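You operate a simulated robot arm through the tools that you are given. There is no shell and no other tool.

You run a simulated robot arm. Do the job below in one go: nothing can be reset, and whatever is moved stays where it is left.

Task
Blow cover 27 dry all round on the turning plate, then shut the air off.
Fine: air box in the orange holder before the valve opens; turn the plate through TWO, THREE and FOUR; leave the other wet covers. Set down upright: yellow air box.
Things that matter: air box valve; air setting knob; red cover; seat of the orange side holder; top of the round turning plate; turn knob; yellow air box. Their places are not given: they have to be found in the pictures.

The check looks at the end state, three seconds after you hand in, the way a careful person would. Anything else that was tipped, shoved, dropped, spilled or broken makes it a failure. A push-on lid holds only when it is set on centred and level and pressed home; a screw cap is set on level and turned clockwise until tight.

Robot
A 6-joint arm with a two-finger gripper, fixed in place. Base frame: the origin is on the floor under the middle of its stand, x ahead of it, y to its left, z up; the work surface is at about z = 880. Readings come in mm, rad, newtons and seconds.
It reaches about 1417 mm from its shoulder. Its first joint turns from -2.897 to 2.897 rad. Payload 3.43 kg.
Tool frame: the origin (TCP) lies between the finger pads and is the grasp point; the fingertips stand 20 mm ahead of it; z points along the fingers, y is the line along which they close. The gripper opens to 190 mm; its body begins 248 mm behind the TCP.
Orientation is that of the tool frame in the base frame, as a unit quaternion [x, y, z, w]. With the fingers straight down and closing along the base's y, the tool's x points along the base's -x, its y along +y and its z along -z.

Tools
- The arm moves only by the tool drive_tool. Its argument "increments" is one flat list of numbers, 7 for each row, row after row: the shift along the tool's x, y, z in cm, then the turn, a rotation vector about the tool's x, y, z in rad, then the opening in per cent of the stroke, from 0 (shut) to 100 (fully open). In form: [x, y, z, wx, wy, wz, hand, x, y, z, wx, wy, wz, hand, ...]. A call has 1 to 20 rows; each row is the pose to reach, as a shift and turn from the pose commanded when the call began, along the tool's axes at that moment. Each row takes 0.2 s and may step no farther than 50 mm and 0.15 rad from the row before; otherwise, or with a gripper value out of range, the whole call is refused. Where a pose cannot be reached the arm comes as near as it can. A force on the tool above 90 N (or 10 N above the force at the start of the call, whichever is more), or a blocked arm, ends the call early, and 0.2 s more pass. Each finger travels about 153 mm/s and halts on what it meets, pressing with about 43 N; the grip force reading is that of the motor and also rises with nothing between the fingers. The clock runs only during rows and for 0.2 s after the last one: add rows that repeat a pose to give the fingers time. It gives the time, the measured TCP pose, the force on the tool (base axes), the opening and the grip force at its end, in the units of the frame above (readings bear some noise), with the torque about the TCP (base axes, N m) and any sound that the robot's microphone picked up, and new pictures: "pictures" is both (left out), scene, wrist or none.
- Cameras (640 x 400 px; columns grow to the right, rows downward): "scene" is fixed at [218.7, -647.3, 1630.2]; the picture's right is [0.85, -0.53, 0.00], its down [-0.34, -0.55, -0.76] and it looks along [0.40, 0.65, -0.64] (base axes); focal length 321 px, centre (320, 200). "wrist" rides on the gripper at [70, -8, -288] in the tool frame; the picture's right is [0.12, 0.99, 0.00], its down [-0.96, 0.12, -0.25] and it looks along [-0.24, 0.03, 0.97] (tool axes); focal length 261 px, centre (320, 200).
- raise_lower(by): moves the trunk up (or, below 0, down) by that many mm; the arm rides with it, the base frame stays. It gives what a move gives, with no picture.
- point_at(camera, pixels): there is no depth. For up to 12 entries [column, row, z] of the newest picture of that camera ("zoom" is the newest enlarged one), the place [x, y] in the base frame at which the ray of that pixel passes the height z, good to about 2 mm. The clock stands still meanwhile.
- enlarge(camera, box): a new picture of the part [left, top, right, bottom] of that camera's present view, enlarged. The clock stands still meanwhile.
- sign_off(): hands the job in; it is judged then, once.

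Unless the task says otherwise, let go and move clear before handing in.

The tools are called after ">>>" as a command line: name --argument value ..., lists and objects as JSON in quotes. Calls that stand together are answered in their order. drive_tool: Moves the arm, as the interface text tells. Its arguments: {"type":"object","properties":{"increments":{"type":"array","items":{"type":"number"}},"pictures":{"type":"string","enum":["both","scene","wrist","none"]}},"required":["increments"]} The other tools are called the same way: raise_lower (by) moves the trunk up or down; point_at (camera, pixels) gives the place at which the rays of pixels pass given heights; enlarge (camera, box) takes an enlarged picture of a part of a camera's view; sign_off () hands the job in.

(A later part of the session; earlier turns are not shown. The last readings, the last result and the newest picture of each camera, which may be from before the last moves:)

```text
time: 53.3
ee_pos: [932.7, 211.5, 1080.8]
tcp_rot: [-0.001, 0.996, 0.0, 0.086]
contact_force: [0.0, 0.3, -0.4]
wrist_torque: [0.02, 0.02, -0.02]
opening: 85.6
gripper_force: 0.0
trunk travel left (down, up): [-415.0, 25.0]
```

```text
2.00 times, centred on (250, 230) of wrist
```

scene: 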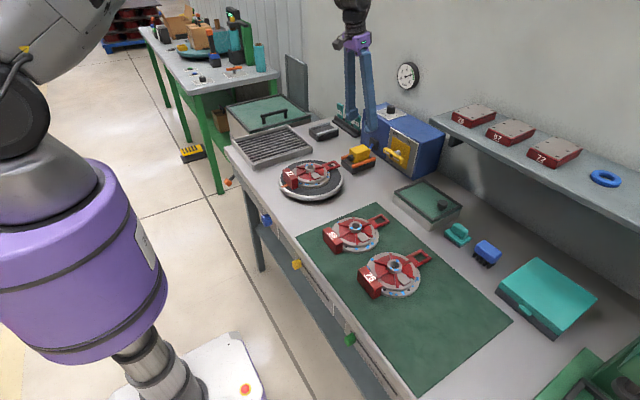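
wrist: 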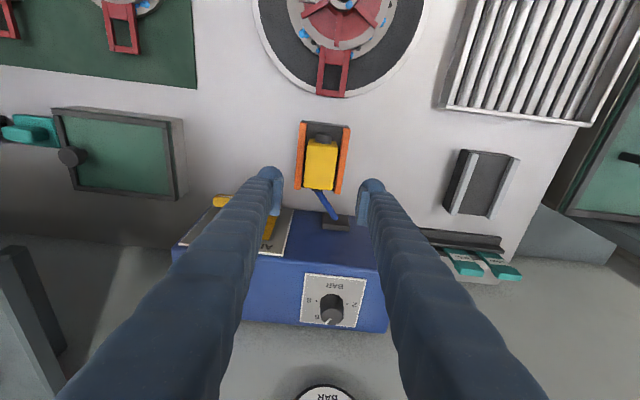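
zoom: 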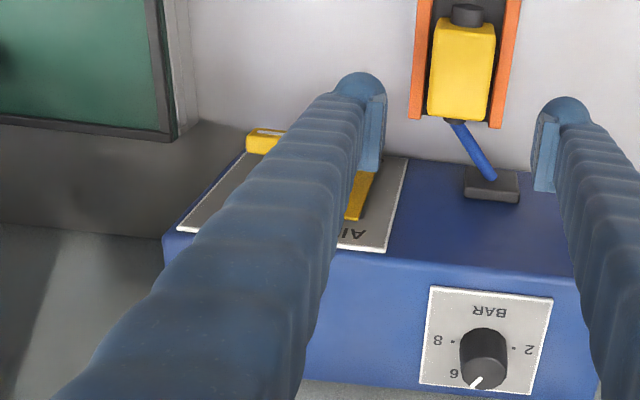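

The unit's front face and lever are in view, with the lever horizontal at OFF. I'll get the front-face plane and lever coordinates from the scene rays.

>>> point_at --camera "scene" --pixels '[[413, 180, 880], [361, 144, 880], [391, 155.6, 940], [391, 155.6, 960], [391, 155.6, 980], [397.5, 152.2, 960], [397.5, 152.2, 980], [383.3, 149.4, 960], [399.5, 159.5, 960], [385.9, 160.1, 890], [411.3, 177.1, 890]]'

>>> point_at --camera "wrist" --pixels '[[216, 200, 960], [216, 200, 980], [333, 222, 920], [182, 245, 1080], [385, 265, 1080], [297, 210, 1000], [331, 312, 1110]]'

```text
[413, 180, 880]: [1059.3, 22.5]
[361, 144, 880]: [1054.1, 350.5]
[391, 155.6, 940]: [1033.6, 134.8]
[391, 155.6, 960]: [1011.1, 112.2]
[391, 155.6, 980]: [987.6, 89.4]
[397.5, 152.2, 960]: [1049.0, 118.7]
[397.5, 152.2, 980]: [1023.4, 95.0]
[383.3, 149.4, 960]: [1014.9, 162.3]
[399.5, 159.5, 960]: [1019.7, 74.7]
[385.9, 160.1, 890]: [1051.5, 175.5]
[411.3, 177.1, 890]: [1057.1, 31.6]
```

```text
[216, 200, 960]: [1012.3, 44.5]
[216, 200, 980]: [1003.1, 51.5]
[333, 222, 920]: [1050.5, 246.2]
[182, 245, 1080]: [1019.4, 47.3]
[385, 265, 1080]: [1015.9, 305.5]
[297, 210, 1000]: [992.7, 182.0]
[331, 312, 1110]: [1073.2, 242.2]
```

The unit's panel is at x≈1056, spanning y 32–177 and z 890–1040. The lever pivot is near (1003, 104, 967). To read which way the lever turns, I'll move the camera in front of the panel with more tilt and the fingers wide open.

>>> drive_tool --increments '[1.7, -2.6, -0.6, 0, -0.09, 0, 60, 3.5, -5.3, -1.1, 0, -0.18, 0, 75, 5.2, -8, -1.7, 0, -0.27, 0, 90, 6.9, -10.6, -2.24, 0, -0.35, 0, 100, 6.9, -10.6, -2.24, 0, -0.35, 0, 100]' --pictures "both"

>>> enlarge --camera "wrist" --box '[230, 150, 410, 290]'

```text
time: 54.7
ee_pos: [844.6, 92.7, 1079.3]
tcp_rot: [0.098, 0.97, 0.0, 0.221]
contact_force: [0.2, -0.5, 0.0]
wrist_torque: [0.03, 0.05, -0.01]
opening: 190.1
gripper_force: 0.0
out of reach, approached as far as the arm can: row 4, 5
trunk travel left (down, up): [-415.0, 25.0]
stopped in row 5: the arm was blocked; the commanded pose is now the measured one
```

scene: 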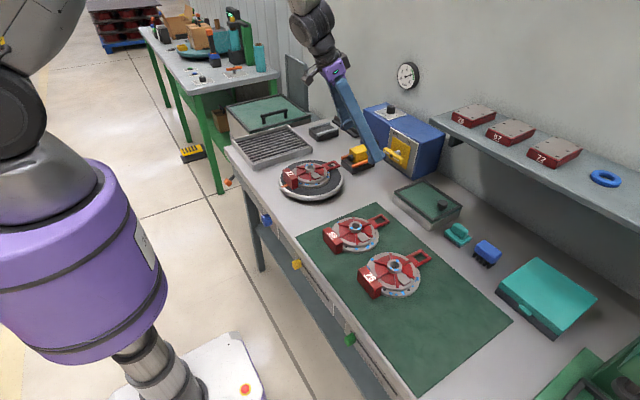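
wrist: 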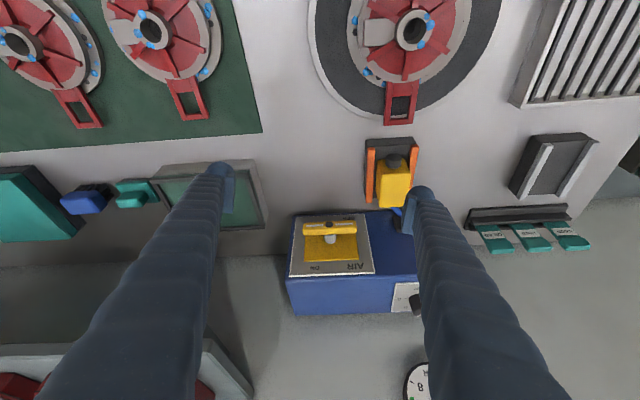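

```text
2.86 times, centred on (320, 220) of wrist
```

zoom: 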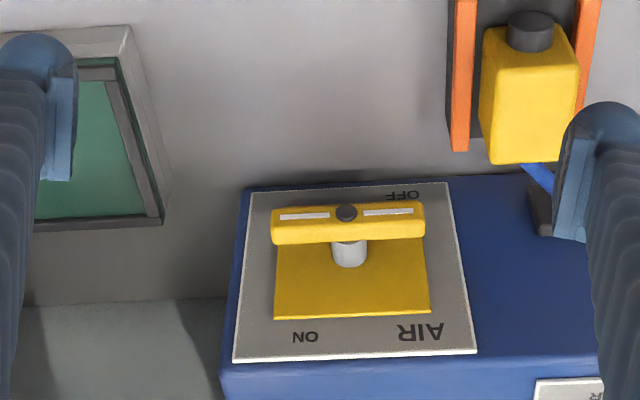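

The close view shows the symmetrical T-lever lying horizontal, OFF label at the +y lower side and ON at the −y upper side. The tilt pose hit a joint limit, leaving a small yaw, so I'll first rotate back to vertical before working the lever.

>>> drive_tool --increments '[0, 0, 0, 0, 0.112, -0.05, 100, 0, 0, 0, 0, 0.224, -0.1, 100, 0, 0, 0, 0, 0.337, -0.149, 80, 0, 0, 0, 0, 0.449, -0.199, 60, 0, 0, 0, 0, 0.449, -0.199, 60]' --pictures "both"

>>> enlarge --camera "wrist" --box '[180, 150, 480, 400]'

```text
time: 55.9
ee_pos: [842.4, 93.7, 1079.4]
tcp_rot: [0.0, 1.0, 0.0, -0.001]
contact_force: [-0.3, -0.2, -0.3]
wrist_torque: [-0.03, -0.01, 0.03]
opening: 113.8
gripper_force: 0.1
out of reach, approached as far as the arm can: row 1, 2
trunk travel left (down, up): [-415.0, 25.0]
```

scene: 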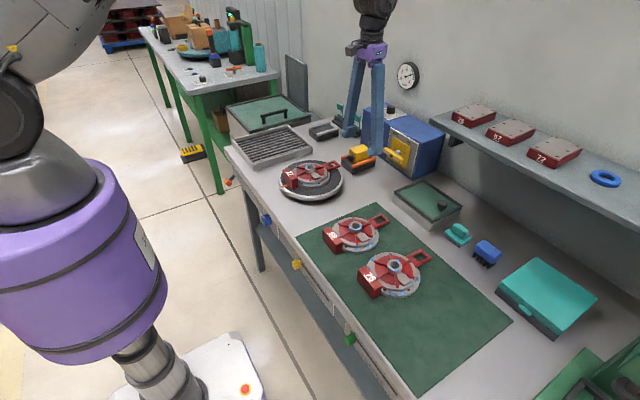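
wrist: 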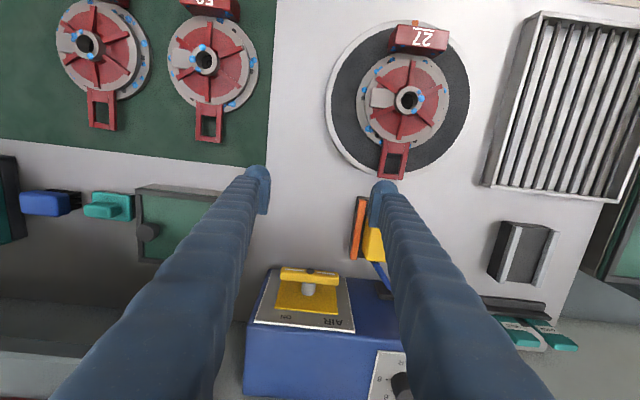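

```text
1.60 times, centred on (330, 275) of wrist
```

zoom: 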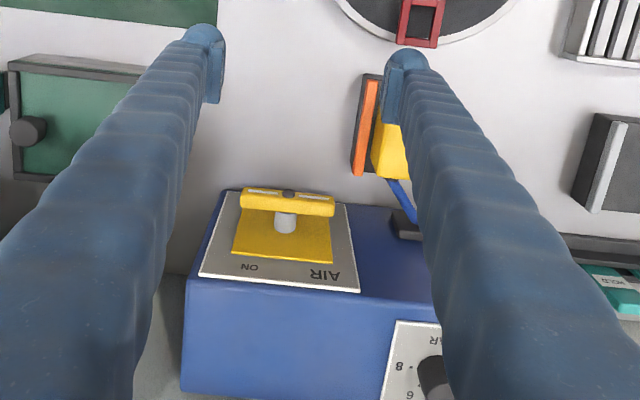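

The tool is vertical again at (842, 94, 1079) and the lever is clear in view at (310,275). I'll measure its ends.

>>> enlarge --camera "wrist" --box '[250, 255, 370, 345]'

>>> point_at --camera "wrist" --pixels '[[280.6, 273, 978], [338.1, 279, 978], [310, 273, 978], [310, 273, 967], [308, 289, 967]]'

```text
4.44 times, centred on (310, 300) of wrist
```

zoom: 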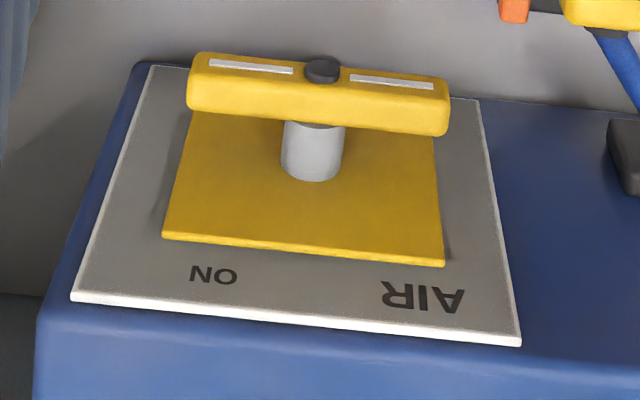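

```text
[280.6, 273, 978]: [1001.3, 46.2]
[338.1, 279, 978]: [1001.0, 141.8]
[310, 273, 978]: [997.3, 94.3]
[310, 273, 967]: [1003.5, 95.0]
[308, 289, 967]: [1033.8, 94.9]
```

The lever bar spans y≈46–144 at x≈994–1008, pivot near y=95, z≈975. The shelf end is somewhere near y≈0, so before going closer I'll move partway with a narrower 80 mm opening and look for the shelf corner.

>>> drive_tool --increments '[-3.5, -0.5, -0.5, 0, 0, 0, 50, -7, -1, -1, 0, 0, 0, 42, -10, -1.5, -1, 0, 0, 0, 42, -10, -1.5, -1, 0, 0, 0, 42]' --pictures "both"

>>> enlarge --camera "scene" --box '[340, 60, 480, 190]'

>>> enlarge --camera "wrist" --box '[200, 150, 440, 340]'

```text
time: 56.9
ee_pos: [942.1, 76.7, 1090.8]
tcp_rot: [0.0, 1.0, -0.001, -0.002]
contact_force: [-1.4, 0.1, -0.2]
wrist_torque: [-0.02, -0.05, 0.0]
opening: 79.8
gripper_force: 0.1
trunk travel left (down, up): [-415.0, 25.0]
```

scene: 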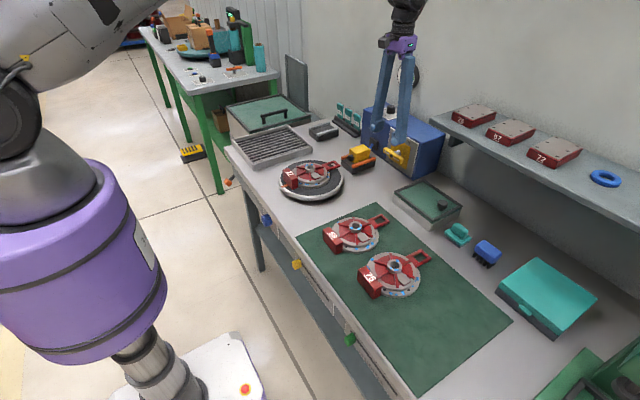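
wrist: 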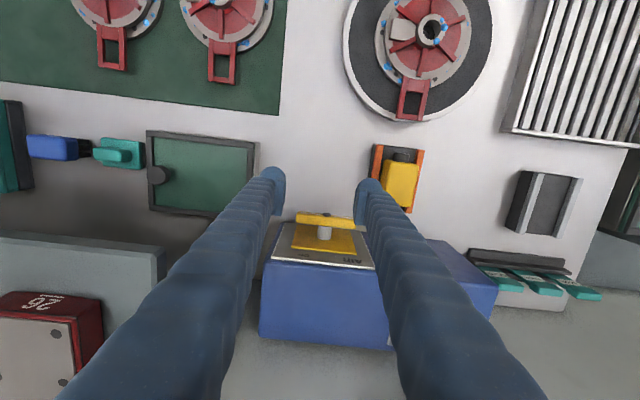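

```text
3.08 times, centred on (410, 125) of scene
```

zoom: 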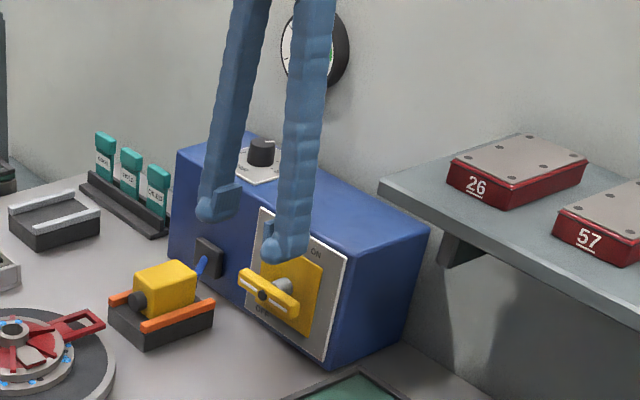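

```text
2.11 times, centred on (320, 245) of wrist
```

zoom: 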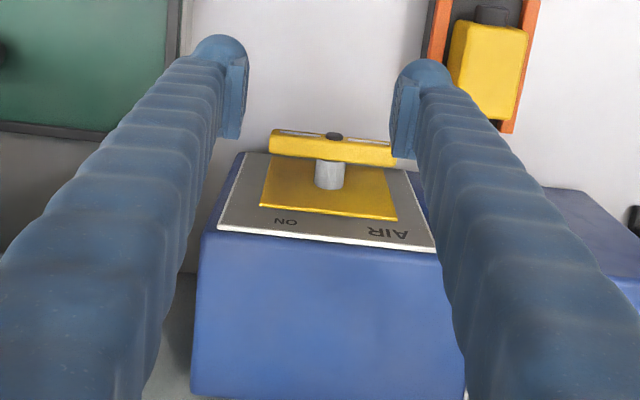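

The shelf's near corner is visible at (163,248) in the wrist view and (429,119) in the scene view. I'll triangulate it.

>>> point_at --camera "wrist" --pixels '[[163, 248, 1100], [163, 248, 1150], [163, 248, 1200], [294, 218, 986], [354, 224, 986], [325, 213, 975]]'

>>> point_at --camera "scene" --pixels '[[428.8, 119.5, 1100], [428.8, 119.5, 1150], [428.8, 119.5, 1200]]'

```text
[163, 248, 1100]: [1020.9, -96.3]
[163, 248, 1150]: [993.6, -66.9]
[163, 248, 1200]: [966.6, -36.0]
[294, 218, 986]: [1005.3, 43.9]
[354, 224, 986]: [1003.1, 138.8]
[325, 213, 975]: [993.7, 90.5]
```

```text
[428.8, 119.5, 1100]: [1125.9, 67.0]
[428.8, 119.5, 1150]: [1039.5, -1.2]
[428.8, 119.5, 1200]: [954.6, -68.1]
```

The shelf corner is at about (979, −46, 1183), so at y≈75 I have roughly 40 mm to spare. I'll move to just above the lever at (1010, 75, 1040), with the +y finger over the bar's +y end.

>>> drive_tool --increments '[-2.3, 0, 1.2, 0, 0, 0, 42, -4.6, -0.1, 2.4, 0, 0, 0, 42, -6.8, -0.2, 3.8, 0, 0, 0, 42, -6.8, -0.2, 5.1, 0, 0, 0, 42, -6.8, -0.2, 5.1, 0, 0, 0, 42]' --pictures "both"

>>> enlarge --camera "wrist" --box '[240, 130, 400, 250]'

>>> enlarge --camera "scene" --box '[350, 100, 450, 190]'

```text
time: 58.1
ee_pos: [1012.4, 74.1, 1036.7]
tcp_rot: [0.0, 1.0, -0.001, -0.001]
contact_force: [-0.3, 0.6, -0.6]
wrist_torque: [0.03, 0.04, -0.03]
opening: 79.9
gripper_force: 0.1
trunk travel left (down, up): [-415.0, 25.0]
```

scene: 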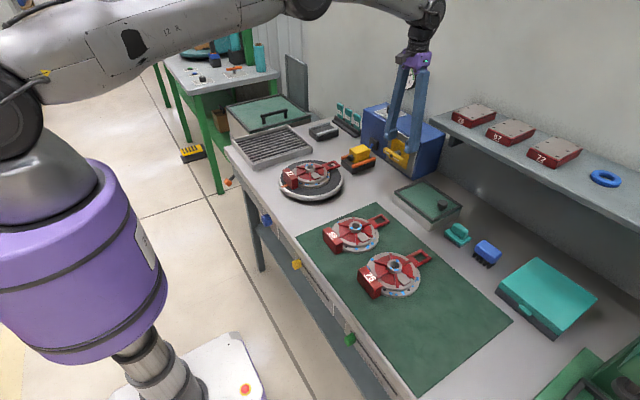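
wrist: 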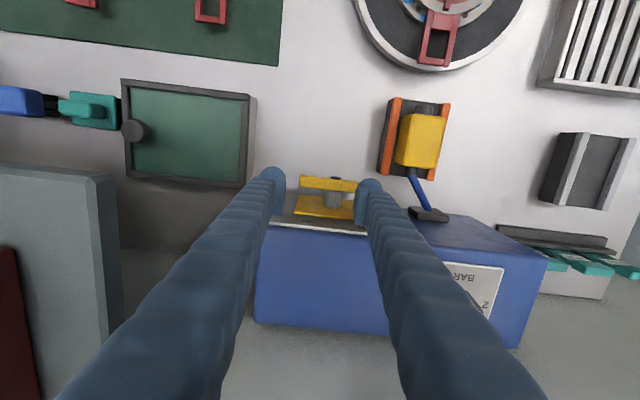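

```text
3.33 times, centred on (320, 190) of wrist
```

zoom: 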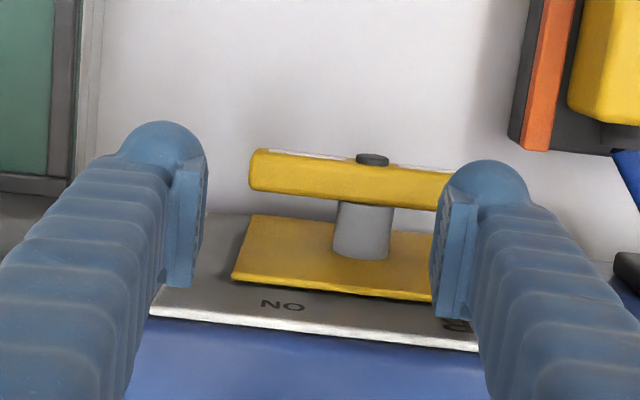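

```text
4.44 times, centred on (400, 145) of scene
```

zoom: 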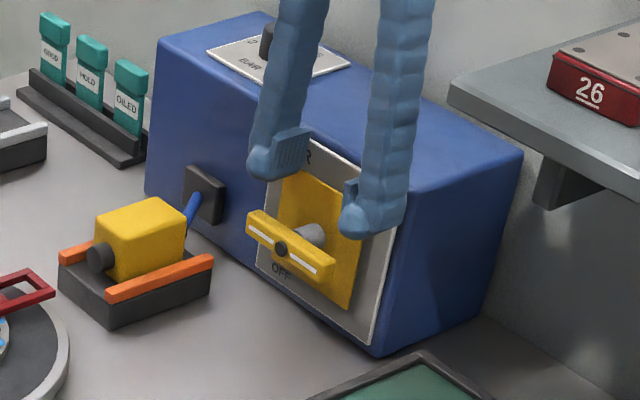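

The +y finger is above the bar's +y end. I'll lower until just above contact, then press in small steps watching force and the lever.

>>> drive_tool --increments '[0, 0, 1.5, 0, 0, 0, 42, 0, 0, 2.7, 0, 0, 0, 42, 0, 0, 3.2, 0, 0, 0, 42, 0, 0, 3.2, 0, 0, 0, 42]' --pictures "both"

>>> enlarge --camera "scene" --box '[350, 100, 450, 190]'

>>> enlarge --camera "wrist" --box '[240, 130, 400, 250]'

```text
time: 59.1
ee_pos: [1010.4, 74.0, 1005.0]
tcp_rot: [0.0, 1.0, -0.001, -0.001]
contact_force: [0.0, 0.8, 0.3]
wrist_torque: [0.01, -0.02, -0.02]
opening: 80.1
gripper_force: 0.1
trunk travel left (down, up): [-415.0, 25.0]
```

scene: 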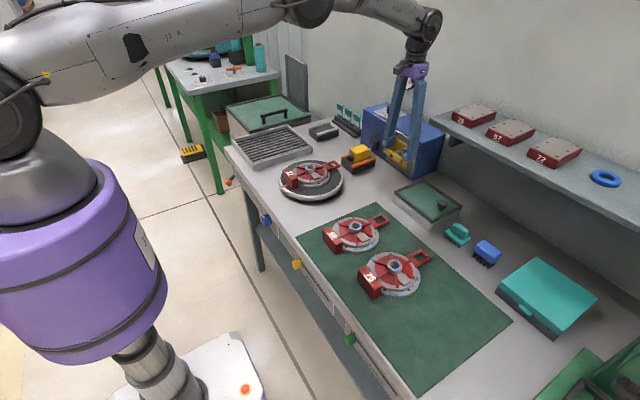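
wrist: 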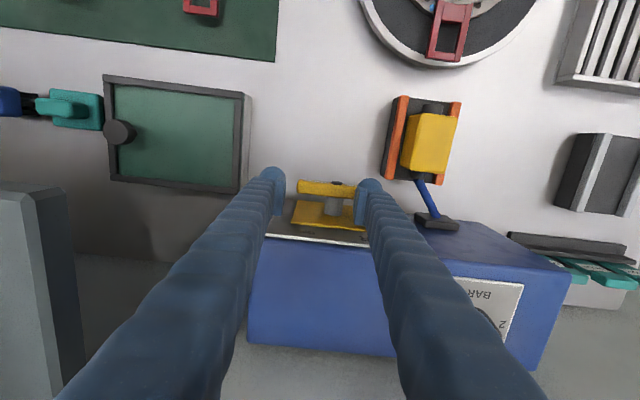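

```text
4.44 times, centred on (400, 145) of scene
```

zoom: 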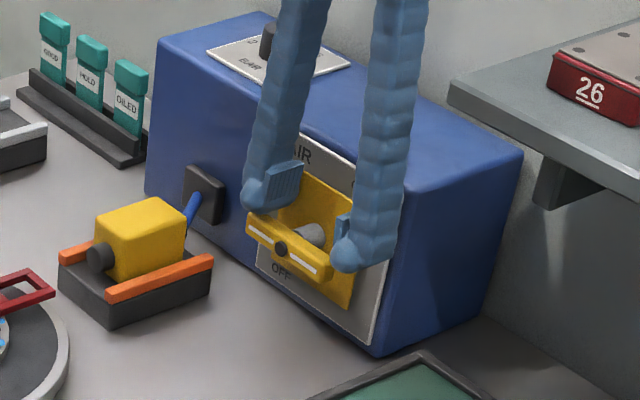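

```text
3.33 times, centred on (320, 190) of wrist
```

zoom: 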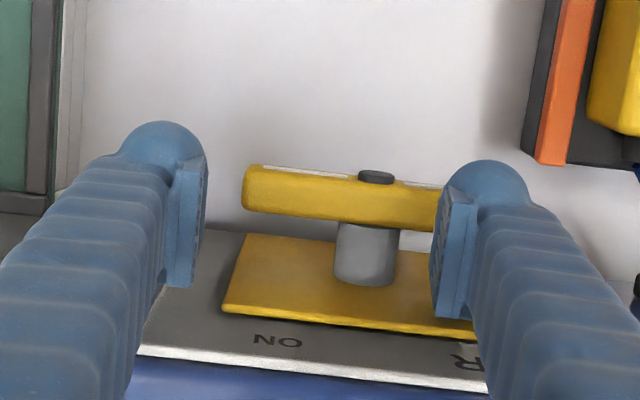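

The +y fingertip is right above the bar's end at (258,200) of the enlarged view. I'll press down 6 mm and check force and motion.

>>> drive_tool --increments '[0, 0, 0.3, 0, 0, 0, 42, 0, 0, 0.6, 0, 0, 0, 42, 0, 0, 0.6, 0, 0, 0, 42]' --pictures "none"

```text
time: 59.9
ee_pos: [1010.6, 76.3, 1000.6]
tcp_rot: [0.0, 1.0, -0.002, -0.002]
contact_force: [0.5, -0.2, 0.4]
wrist_torque: [0.01, -0.01, 0.0]
opening: 79.7
gripper_force: 0.1
trunk travel left (down, up): [-415.0, 25.0]
```

No contact yet at z≈1000. I'll lower 8 mm more.

>>> drive_tool --increments '[0, 0, 0.4, 0, 0, 0, 42, 0, 0, 0.8, 0, 0, 0, 42, 0, 0, 0.8, 0, 0, 0, 42]' --pictures "wrist"

>>> enlarge --camera "wrist" --box '[240, 130, 400, 250]'

```text
time: 60.7
ee_pos: [1010.8, 75.9, 991.6]
tcp_rot: [-0.001, 1.0, -0.001, -0.002]
contact_force: [0.3, 1.6, 0.7]
wrist_torque: [0.15, 0.01, 0.01]
opening: 80.3
gripper_force: 0.9
trunk travel left (down, up): [-415.0, 25.0]
```

wrist: 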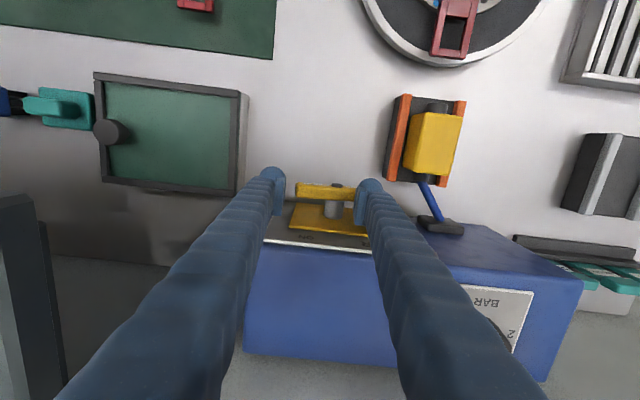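

```text
3.33 times, centred on (320, 190) of wrist
```

zoom: 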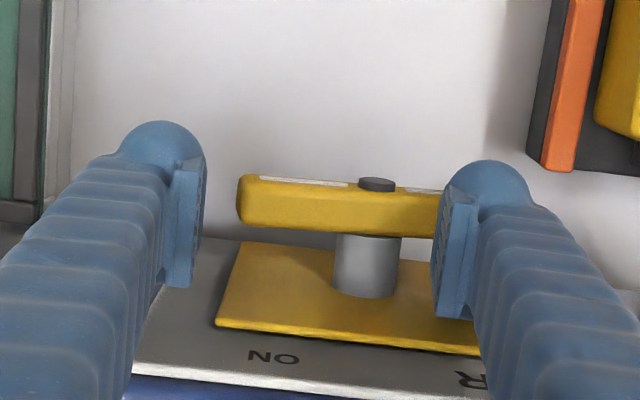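

Contact is beginning (gripper force 0.9 N, small roll torque). I'll press another 8 mm and compare the lever's angle.

>>> drive_tool --increments '[0, 0, 0.4, 0, 0, 0, 42, 0, 0, 0.8, 0, 0, 0, 42, 0, 0, 0.8, 0, 0, 0, 42]' --pictures "both"

>>> enlarge --camera "scene" --box '[350, 100, 450, 190]'

>>> enlarge --camera "wrist" --box '[240, 130, 400, 250]'

```text
time: 61.5
ee_pos: [1010.5, 75.4, 983.8]
tcp_rot: [-0.001, 1.0, -0.001, -0.002]
contact_force: [-0.2, 3.1, 3.2]
wrist_torque: [0.15, 0.0, 0.0]
opening: 81.7
gripper_force: 1.6
trunk travel left (down, up): [-415.0, 25.0]
```

scene: 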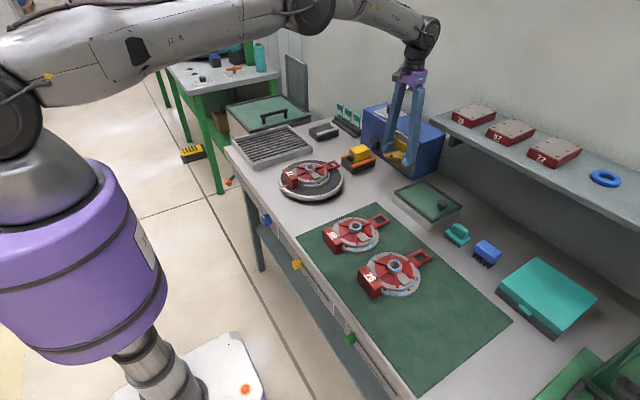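
wrist: 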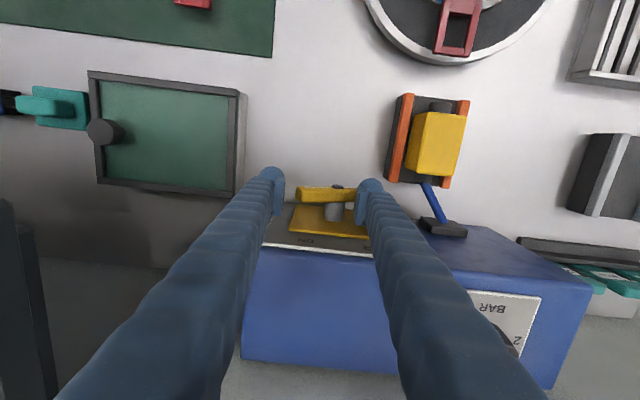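

```text
4.44 times, centred on (400, 145) of scene
```

zoom: 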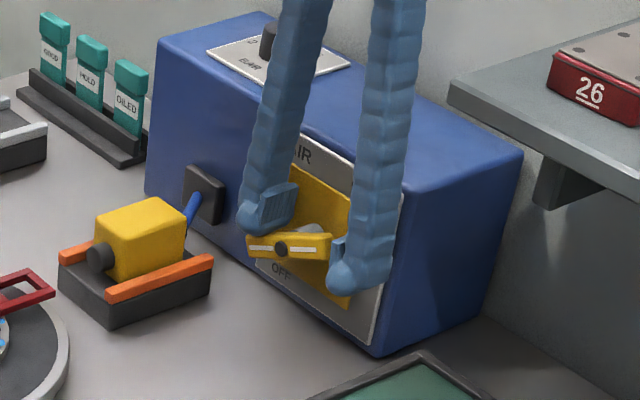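

```text
3.33 times, centred on (320, 190) of wrist
```

zoom: 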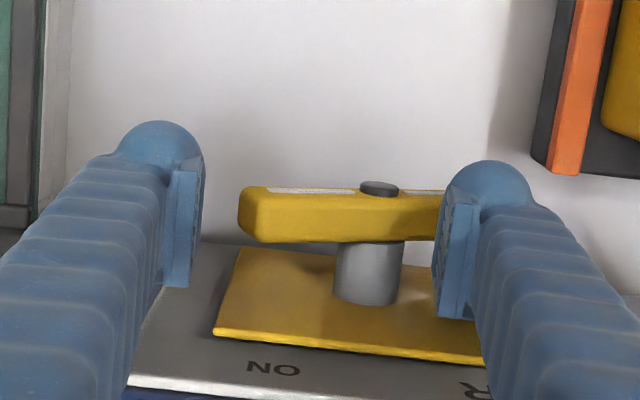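

The lever is turning with only about 3 N: the +y end has gone down and the −y end is rising. I'll continue pressing down in steps.

>>> drive_tool --increments '[0, 0, 0.8, 0, 0, 0, 42, 0, 0, 1.6, 0, 0, 0, 42, 0, 0, 2.4, 0, 0, 0, 42, 0, 0, 2.4, 0, 0, 0, 42]' --pictures "both"

>>> enlarge --camera "scene" --box '[350, 100, 450, 190]'

>>> enlarge --camera "wrist" --box '[240, 130, 400, 250]'

```text
time: 62.5
ee_pos: [1010.7, 74.7, 958.8]
tcp_rot: [0.0, 1.0, -0.001, -0.002]
contact_force: [-0.6, 0.3, 0.2]
wrist_torque: [0.02, -0.02, -0.02]
opening: 80.3
gripper_force: 0.1
trunk travel left (down, up): [-415.0, 25.0]
```

scene: 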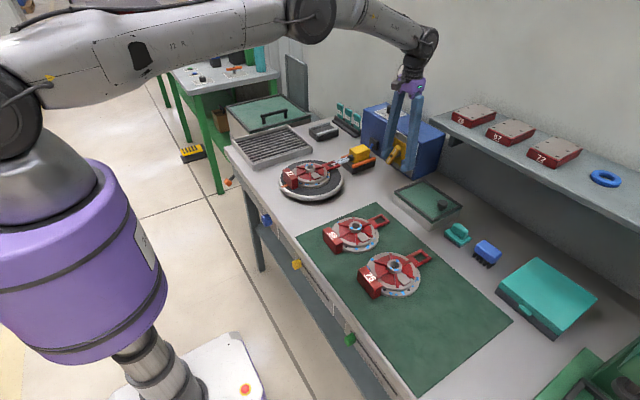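
wrist: 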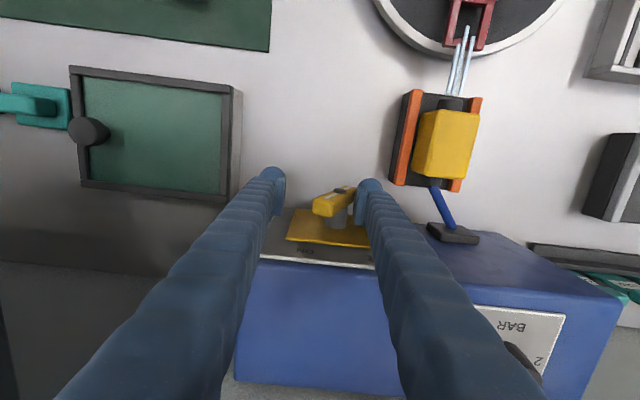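

```text
4.44 times, centred on (400, 145) of scene
```

zoom: 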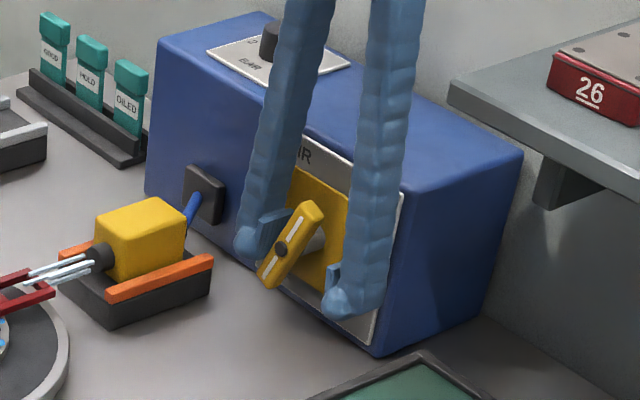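

```text
3.33 times, centred on (320, 190) of wrist
```

zoom: 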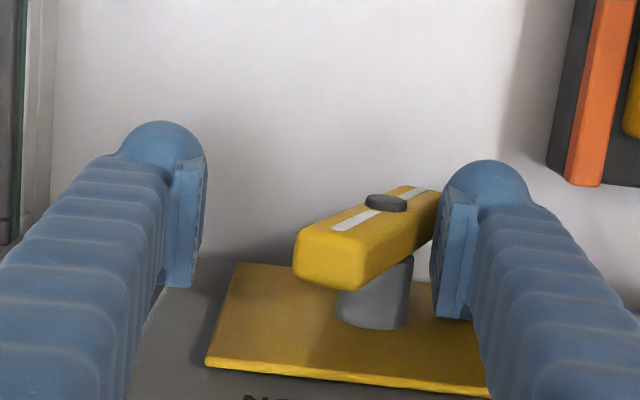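

The lever snapped over on its own and air jets are blowing from the nozzle toward cover 27 (wrist view (460,60)). I'll nudge 7 mm further to make sure it is fully at the ON stop.

>>> drive_tool --increments '[0, 0, 0.4, 0, 0, 0, 42, 0, 0, 0.7, 0, 0, 0, 42, 0, 0, 0.7, 0, 0, 0, 42]' --pictures "both"

>>> enlarge --camera "scene" --box '[350, 100, 450, 190]'

>>> enlarge --camera "scene" --box '[270, 130, 390, 210]'

```text
time: 63.3
ee_pos: [1011.0, 75.2, 952.8]
tcp_rot: [0.0, 1.0, -0.001, -0.002]
contact_force: [-0.2, 0.5, -0.6]
wrist_torque: [0.01, 0.01, 0.02]
opening: 80.1
gripper_force: 0.4
trunk travel left (down, up): [-415.0, 25.0]
```

scene: 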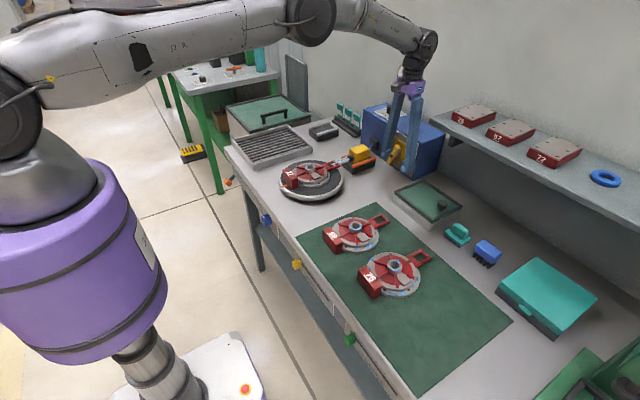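
wrist: 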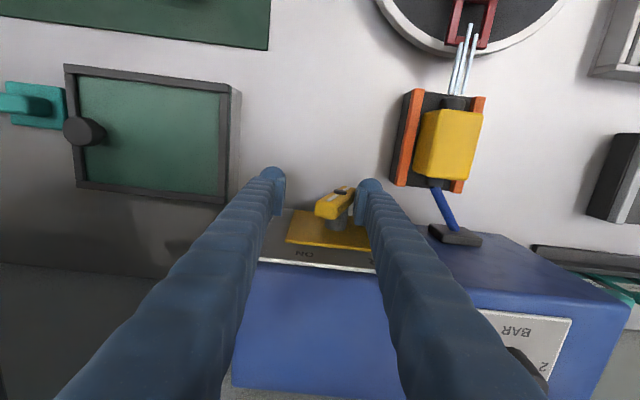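

```text
4.44 times, centred on (400, 145) of scene
```

zoom: 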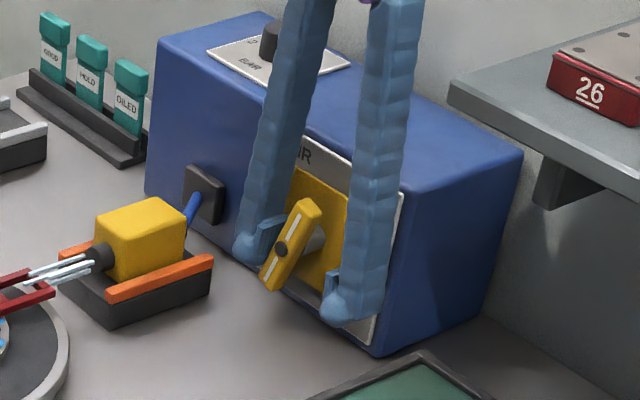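

```text
5.00 times, centred on (330, 170) of scene
```

zoom: 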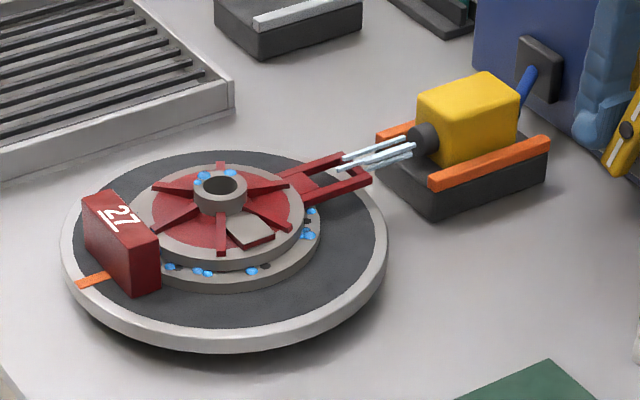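

Air is blowing across the cover and the lever still follows the finger with almost no force. I'll press 8 mm more to see if it reaches a stop.

>>> drive_tool --increments '[0, 0, 0.4, 0, 0, 0, 42, 0, 0, 0.8, 0, 0, 0, 42, 0, 0, 0.8, 0, 0, 0, 42]' --pictures "both"

>>> enlarge --camera "scene" --box '[350, 100, 450, 190]'

>>> enlarge --camera "wrist" --box '[240, 130, 400, 250]'

```text
time: 64.1
ee_pos: [1010.3, 75.8, 944.9]
tcp_rot: [0.0, 1.0, 0.0, -0.001]
contact_force: [-0.3, 0.3, -0.3]
wrist_torque: [-0.03, 0.02, 0.03]
opening: 80.0
gripper_force: 0.0
trunk travel left (down, up): [-415.0, 25.0]
```

scene: 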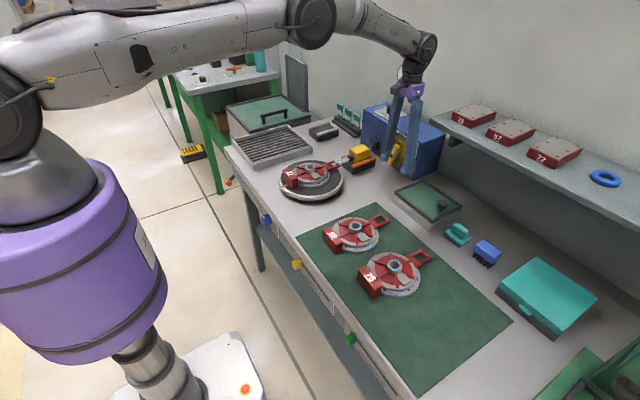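
wrist: 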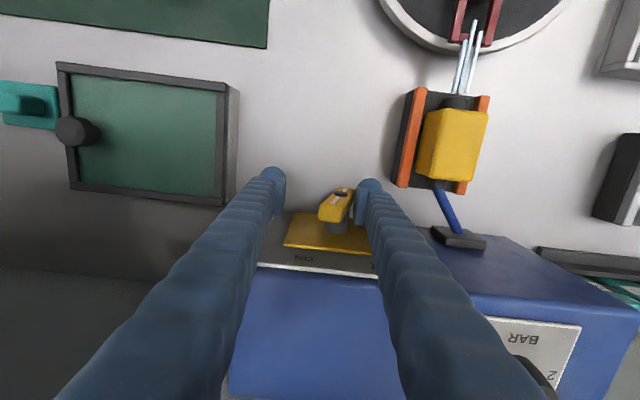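

```text
4.44 times, centred on (400, 145) of scene
```

zoom: 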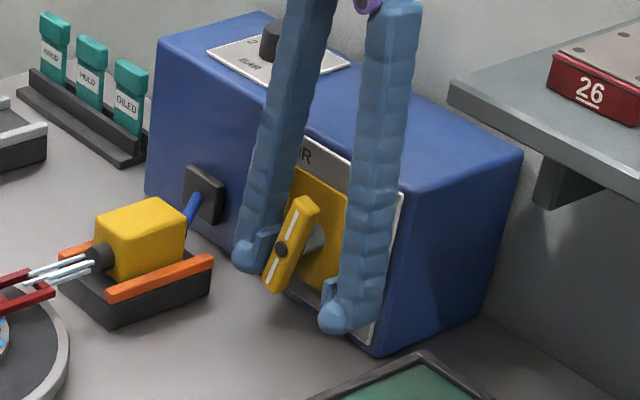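

```text
3.33 times, centred on (320, 190) of wrist
```

zoom: 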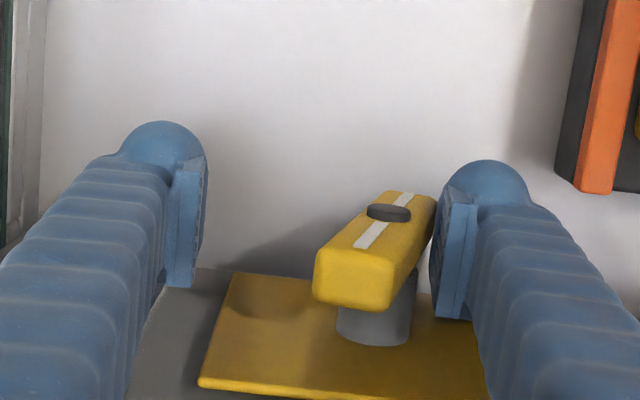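

The lever is at about 70° and still moving freely with air on. I'll slide 12 mm toward −y to bring it to its vertical ON position and check for a stop.

>>> drive_tool --increments '[0, -0.3, 0, 0, 0, 0, 42, 0, -0.6, 0, 0, 0, 0, 42, 0, -0.9, 0, 0, 0, 0, 42, 0, -1.2, 0, 0, 0, 0, 42, 0, -1.2, 0, 0, 0, 0, 42]' --pictures "both"

>>> enlarge --camera "scene" --box '[350, 100, 450, 190]'

>>> enlarge --camera "wrist" --box '[240, 130, 400, 250]'

```text
time: 65.3
ee_pos: [1010.9, 64.7, 944.4]
tcp_rot: [-0.001, 1.0, -0.001, -0.001]
contact_force: [1.3, 15.3, -2.2]
wrist_torque: [-0.51, 0.01, -0.12]
opening: 87.2
gripper_force: 6.5
trunk travel left (down, up): [-415.0, 25.0]
```

scene: 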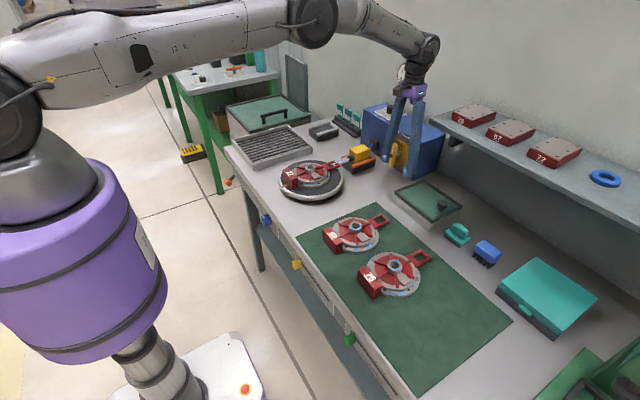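
wrist: 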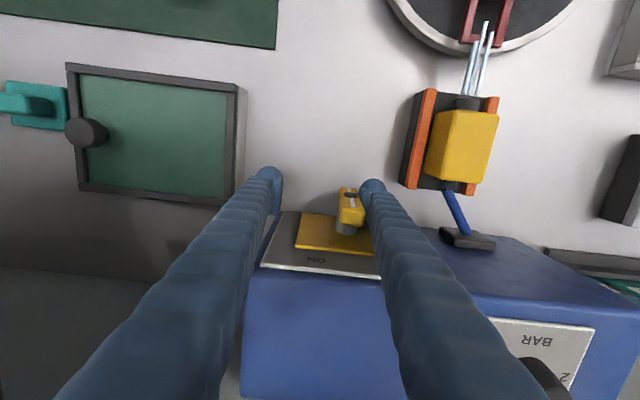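

```text
4.44 times, centred on (400, 145) of scene
```

zoom: 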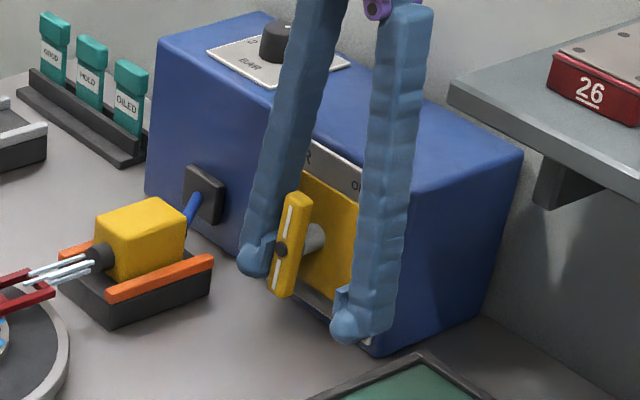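

```text
3.33 times, centred on (320, 190) of wrist
```

zoom: 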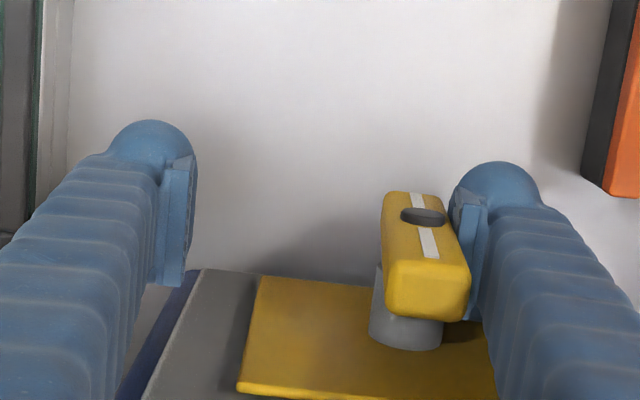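

The lever is now vertical and resting on its stop (15 N), and air is blowing steadily. I'll back the finger off, rise and retreat toward the bench front for the turn knob.

>>> drive_tool --increments '[0, 0.6, 0, 0, 0, 0, 42, 0, 1.2, 0, 0, 0, 0, 44, 0, 1.2, -4, 0, 0, 0, 44, 0, 1.2, -8, 0, 0, 0, 44, 0, 1.2, -12, 0, 0, 0, 44, 4, 1.2, -14, 0, 0, 0, 44, 8.5, 1.2, -15, 0, 0, 0, 44, 13, 1.2, -15, 0, 0, 0, 44, 17.5, 1.2, -15, 0, 0, 0, 44, 22, 1.2, -15, 0, 0, 0, 44, 22, 1.2, -15, 0, 0, 0, 44]' --pictures "both"

>>> enlarge --camera "scene" --box '[270, 120, 430, 210]'

>>> enlarge --camera "wrist" --box '[300, 0, 460, 130]'

```text
time: 67.7
ee_pos: [791.4, 76.6, 1095.1]
tcp_rot: [0.0, 1.0, -0.001, -0.002]
contact_force: [0.3, 0.5, -0.2]
wrist_torque: [0.02, 0.12, 0.01]
opening: 83.9
gripper_force: 0.0
trunk travel left (down, up): [-415.0, 25.0]
```

scene: 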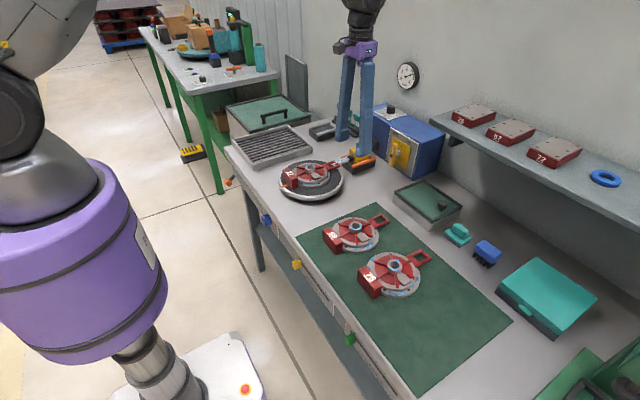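
wrist: 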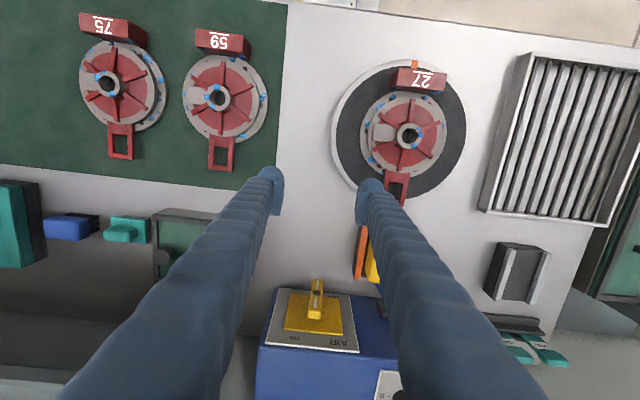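

```text
4.00 times, centred on (350, 165) of scene
```

zoom: 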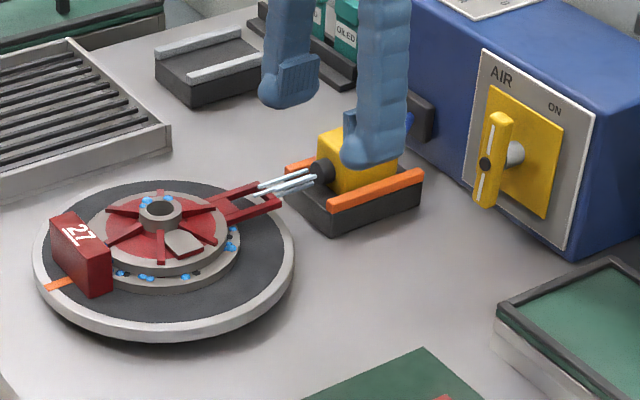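

```text
3.08 times, centred on (380, 65) of wrist
```

zoom: 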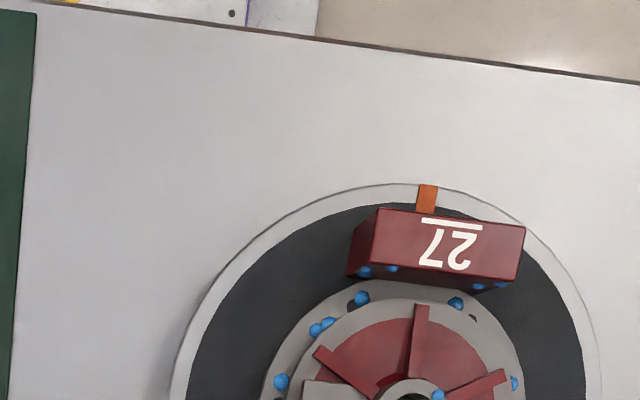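

The valve lever is upright at ON and cover 27 is being blown. Now I'll travel back over the bench front to look down at the blue turn knob near (490, 205).

>>> drive_tool --increments '[4, 1.6, 0, 0, 0, 0, 50, 8, 3.2, 0, 0, 0, 0, 50, 12, 4.8, 0, 0, 0, 0, 50, 16, 6.4, 0, 0, 0, 0, 50, 20, 8, 0, 0, 0, 0, 50, 24, 9.6, 0, 0, 0, 0, 50, 28, 11.2, 0, 0, 0, 0, 50, 32, 12.8, 0, 0, 0, 0, 50, 32, 12.8, 0, 0, 0, 0, 50]' --pictures "both"

>>> enlarge --camera "wrist" --box '[230, 130, 410, 280]'

>>> enlarge --camera "scene" --box '[270, 120, 430, 210]'

```text
time: 69.7
ee_pos: [473.9, 202.1, 1096.1]
tcp_rot: [0.0, 1.0, -0.001, -0.002]
contact_force: [-0.2, 0.1, 0.5]
wrist_torque: [0.02, 0.04, 0.0]
opening: 95.4
gripper_force: 0.1
trunk travel left (down, up): [-415.0, 25.0]
```

scene: 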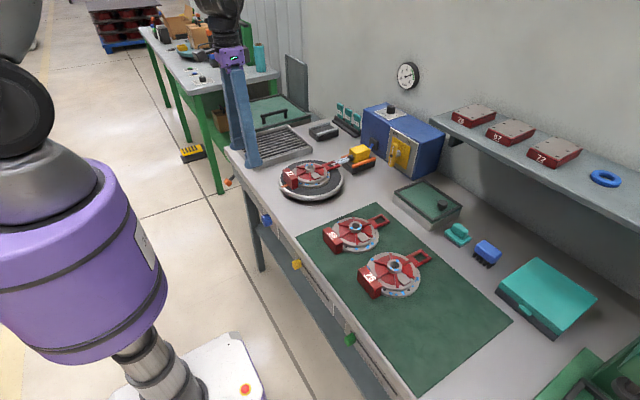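
wrist: 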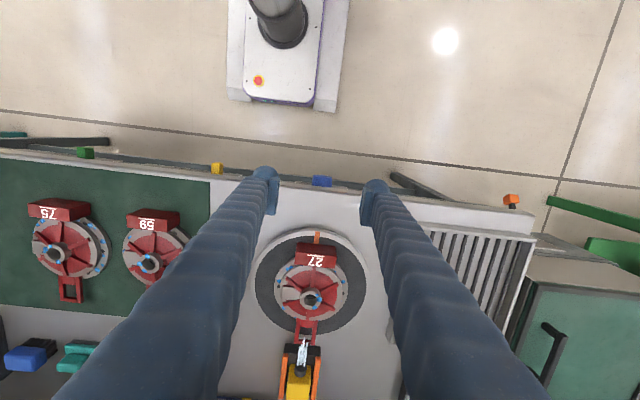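

```text
2.67 times, centred on (320, 205) of wrist
```

zoom: 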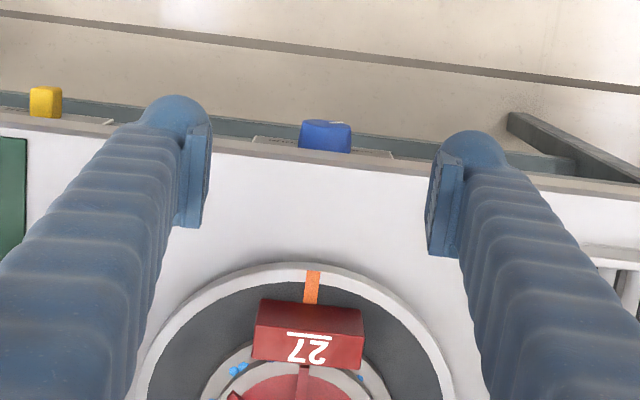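

```text
4.00 times, centred on (350, 165) of scene
```

zoom: 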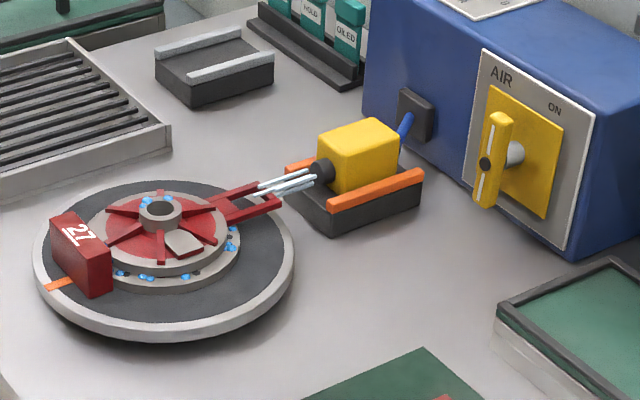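

The blue knob is visible below at (321,181). I'll enlarge to see its pointer and label, and measure its position.

>>> enlarge --camera "wrist" --box '[290, 165, 360, 200]'

>>> enlarge --camera "scene" --box '[245, 200, 295, 240]'

>>> point_at --camera "wrist" --pixels '[[312.5, 181, 840], [332, 183, 840], [322, 175.5, 820], [322, 175.5, 840], [322, 187, 840], [321, 189, 880], [350, 193, 880], [290, 186, 880]]'

>>> point_at --camera "scene" --pixels '[[263.5, 221.5, 800], [263.5, 221.5, 820], [263.5, 221.5, 840], [268, 219, 820], [268, 219, 840]]'

```text
9.14 times, centred on (325, 182) of wrist
```

zoom: 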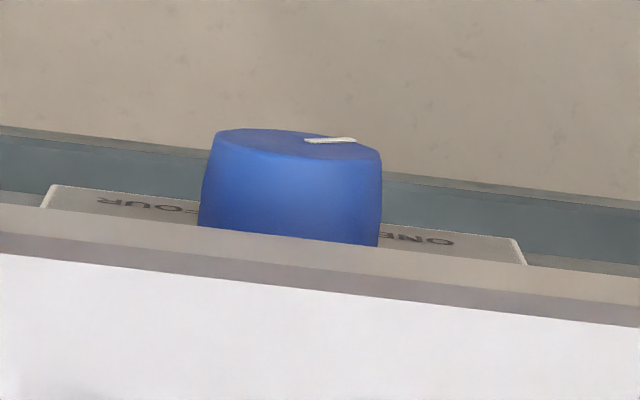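

```text
10.00 times, centred on (270, 220) of scene
```

zoom: 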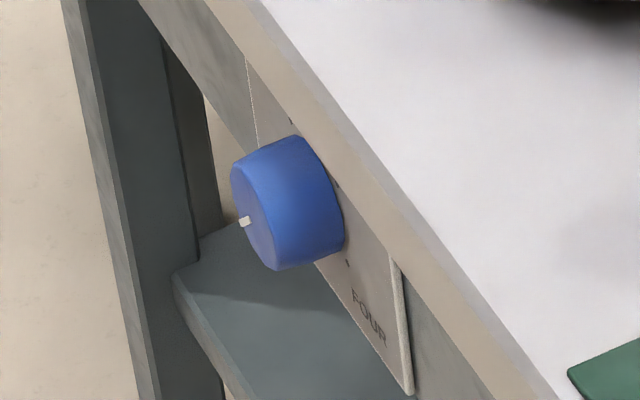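

```text
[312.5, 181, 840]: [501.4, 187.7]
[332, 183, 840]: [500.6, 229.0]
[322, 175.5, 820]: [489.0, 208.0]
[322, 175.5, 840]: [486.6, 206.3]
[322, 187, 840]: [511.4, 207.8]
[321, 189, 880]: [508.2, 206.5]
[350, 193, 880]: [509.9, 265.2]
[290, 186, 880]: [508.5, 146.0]
```

```text
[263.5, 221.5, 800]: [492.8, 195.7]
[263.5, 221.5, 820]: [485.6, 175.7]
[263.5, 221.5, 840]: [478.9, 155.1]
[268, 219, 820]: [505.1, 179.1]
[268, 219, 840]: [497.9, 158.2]
```

The label shows ONE at +y and FOUR at −y, and the pointer is at ONE. Since ONE is to the left as seen from the robot, stepping to FOUR should be clockwise. I'll triangulate the knob's height.

>>> point_at --camera "scene" --pixels '[[262.5, 222.1, 760], [262.5, 222.1, 780], [262.5, 222.1, 800], [270, 219.5, 780], [270, 219.5, 800], [267.6, 213.6, 800], [267.6, 213.6, 820], [268.4, 226.9, 760], [268.4, 226.9, 780]]'

>>> point_at --camera "wrist" --pixels '[[326.1, 175.9, 760], [326.1, 175.9, 780], [326.1, 175.9, 800], [312, 182, 780], [312, 182, 800], [331.5, 184, 780], [331.5, 184, 800], [322.5, 176, 800]]'

```text
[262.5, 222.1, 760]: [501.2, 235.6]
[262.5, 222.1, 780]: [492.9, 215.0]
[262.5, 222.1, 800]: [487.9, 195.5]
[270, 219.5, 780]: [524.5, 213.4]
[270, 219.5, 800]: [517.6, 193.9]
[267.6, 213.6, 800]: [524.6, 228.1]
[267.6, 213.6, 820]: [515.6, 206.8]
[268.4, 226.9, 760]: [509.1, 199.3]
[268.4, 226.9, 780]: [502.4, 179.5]
```

```text
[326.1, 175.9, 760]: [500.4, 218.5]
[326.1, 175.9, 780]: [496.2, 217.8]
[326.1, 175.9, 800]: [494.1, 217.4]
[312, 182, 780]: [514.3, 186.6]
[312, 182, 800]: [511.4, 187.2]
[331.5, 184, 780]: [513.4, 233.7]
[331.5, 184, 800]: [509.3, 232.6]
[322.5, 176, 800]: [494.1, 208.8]
```

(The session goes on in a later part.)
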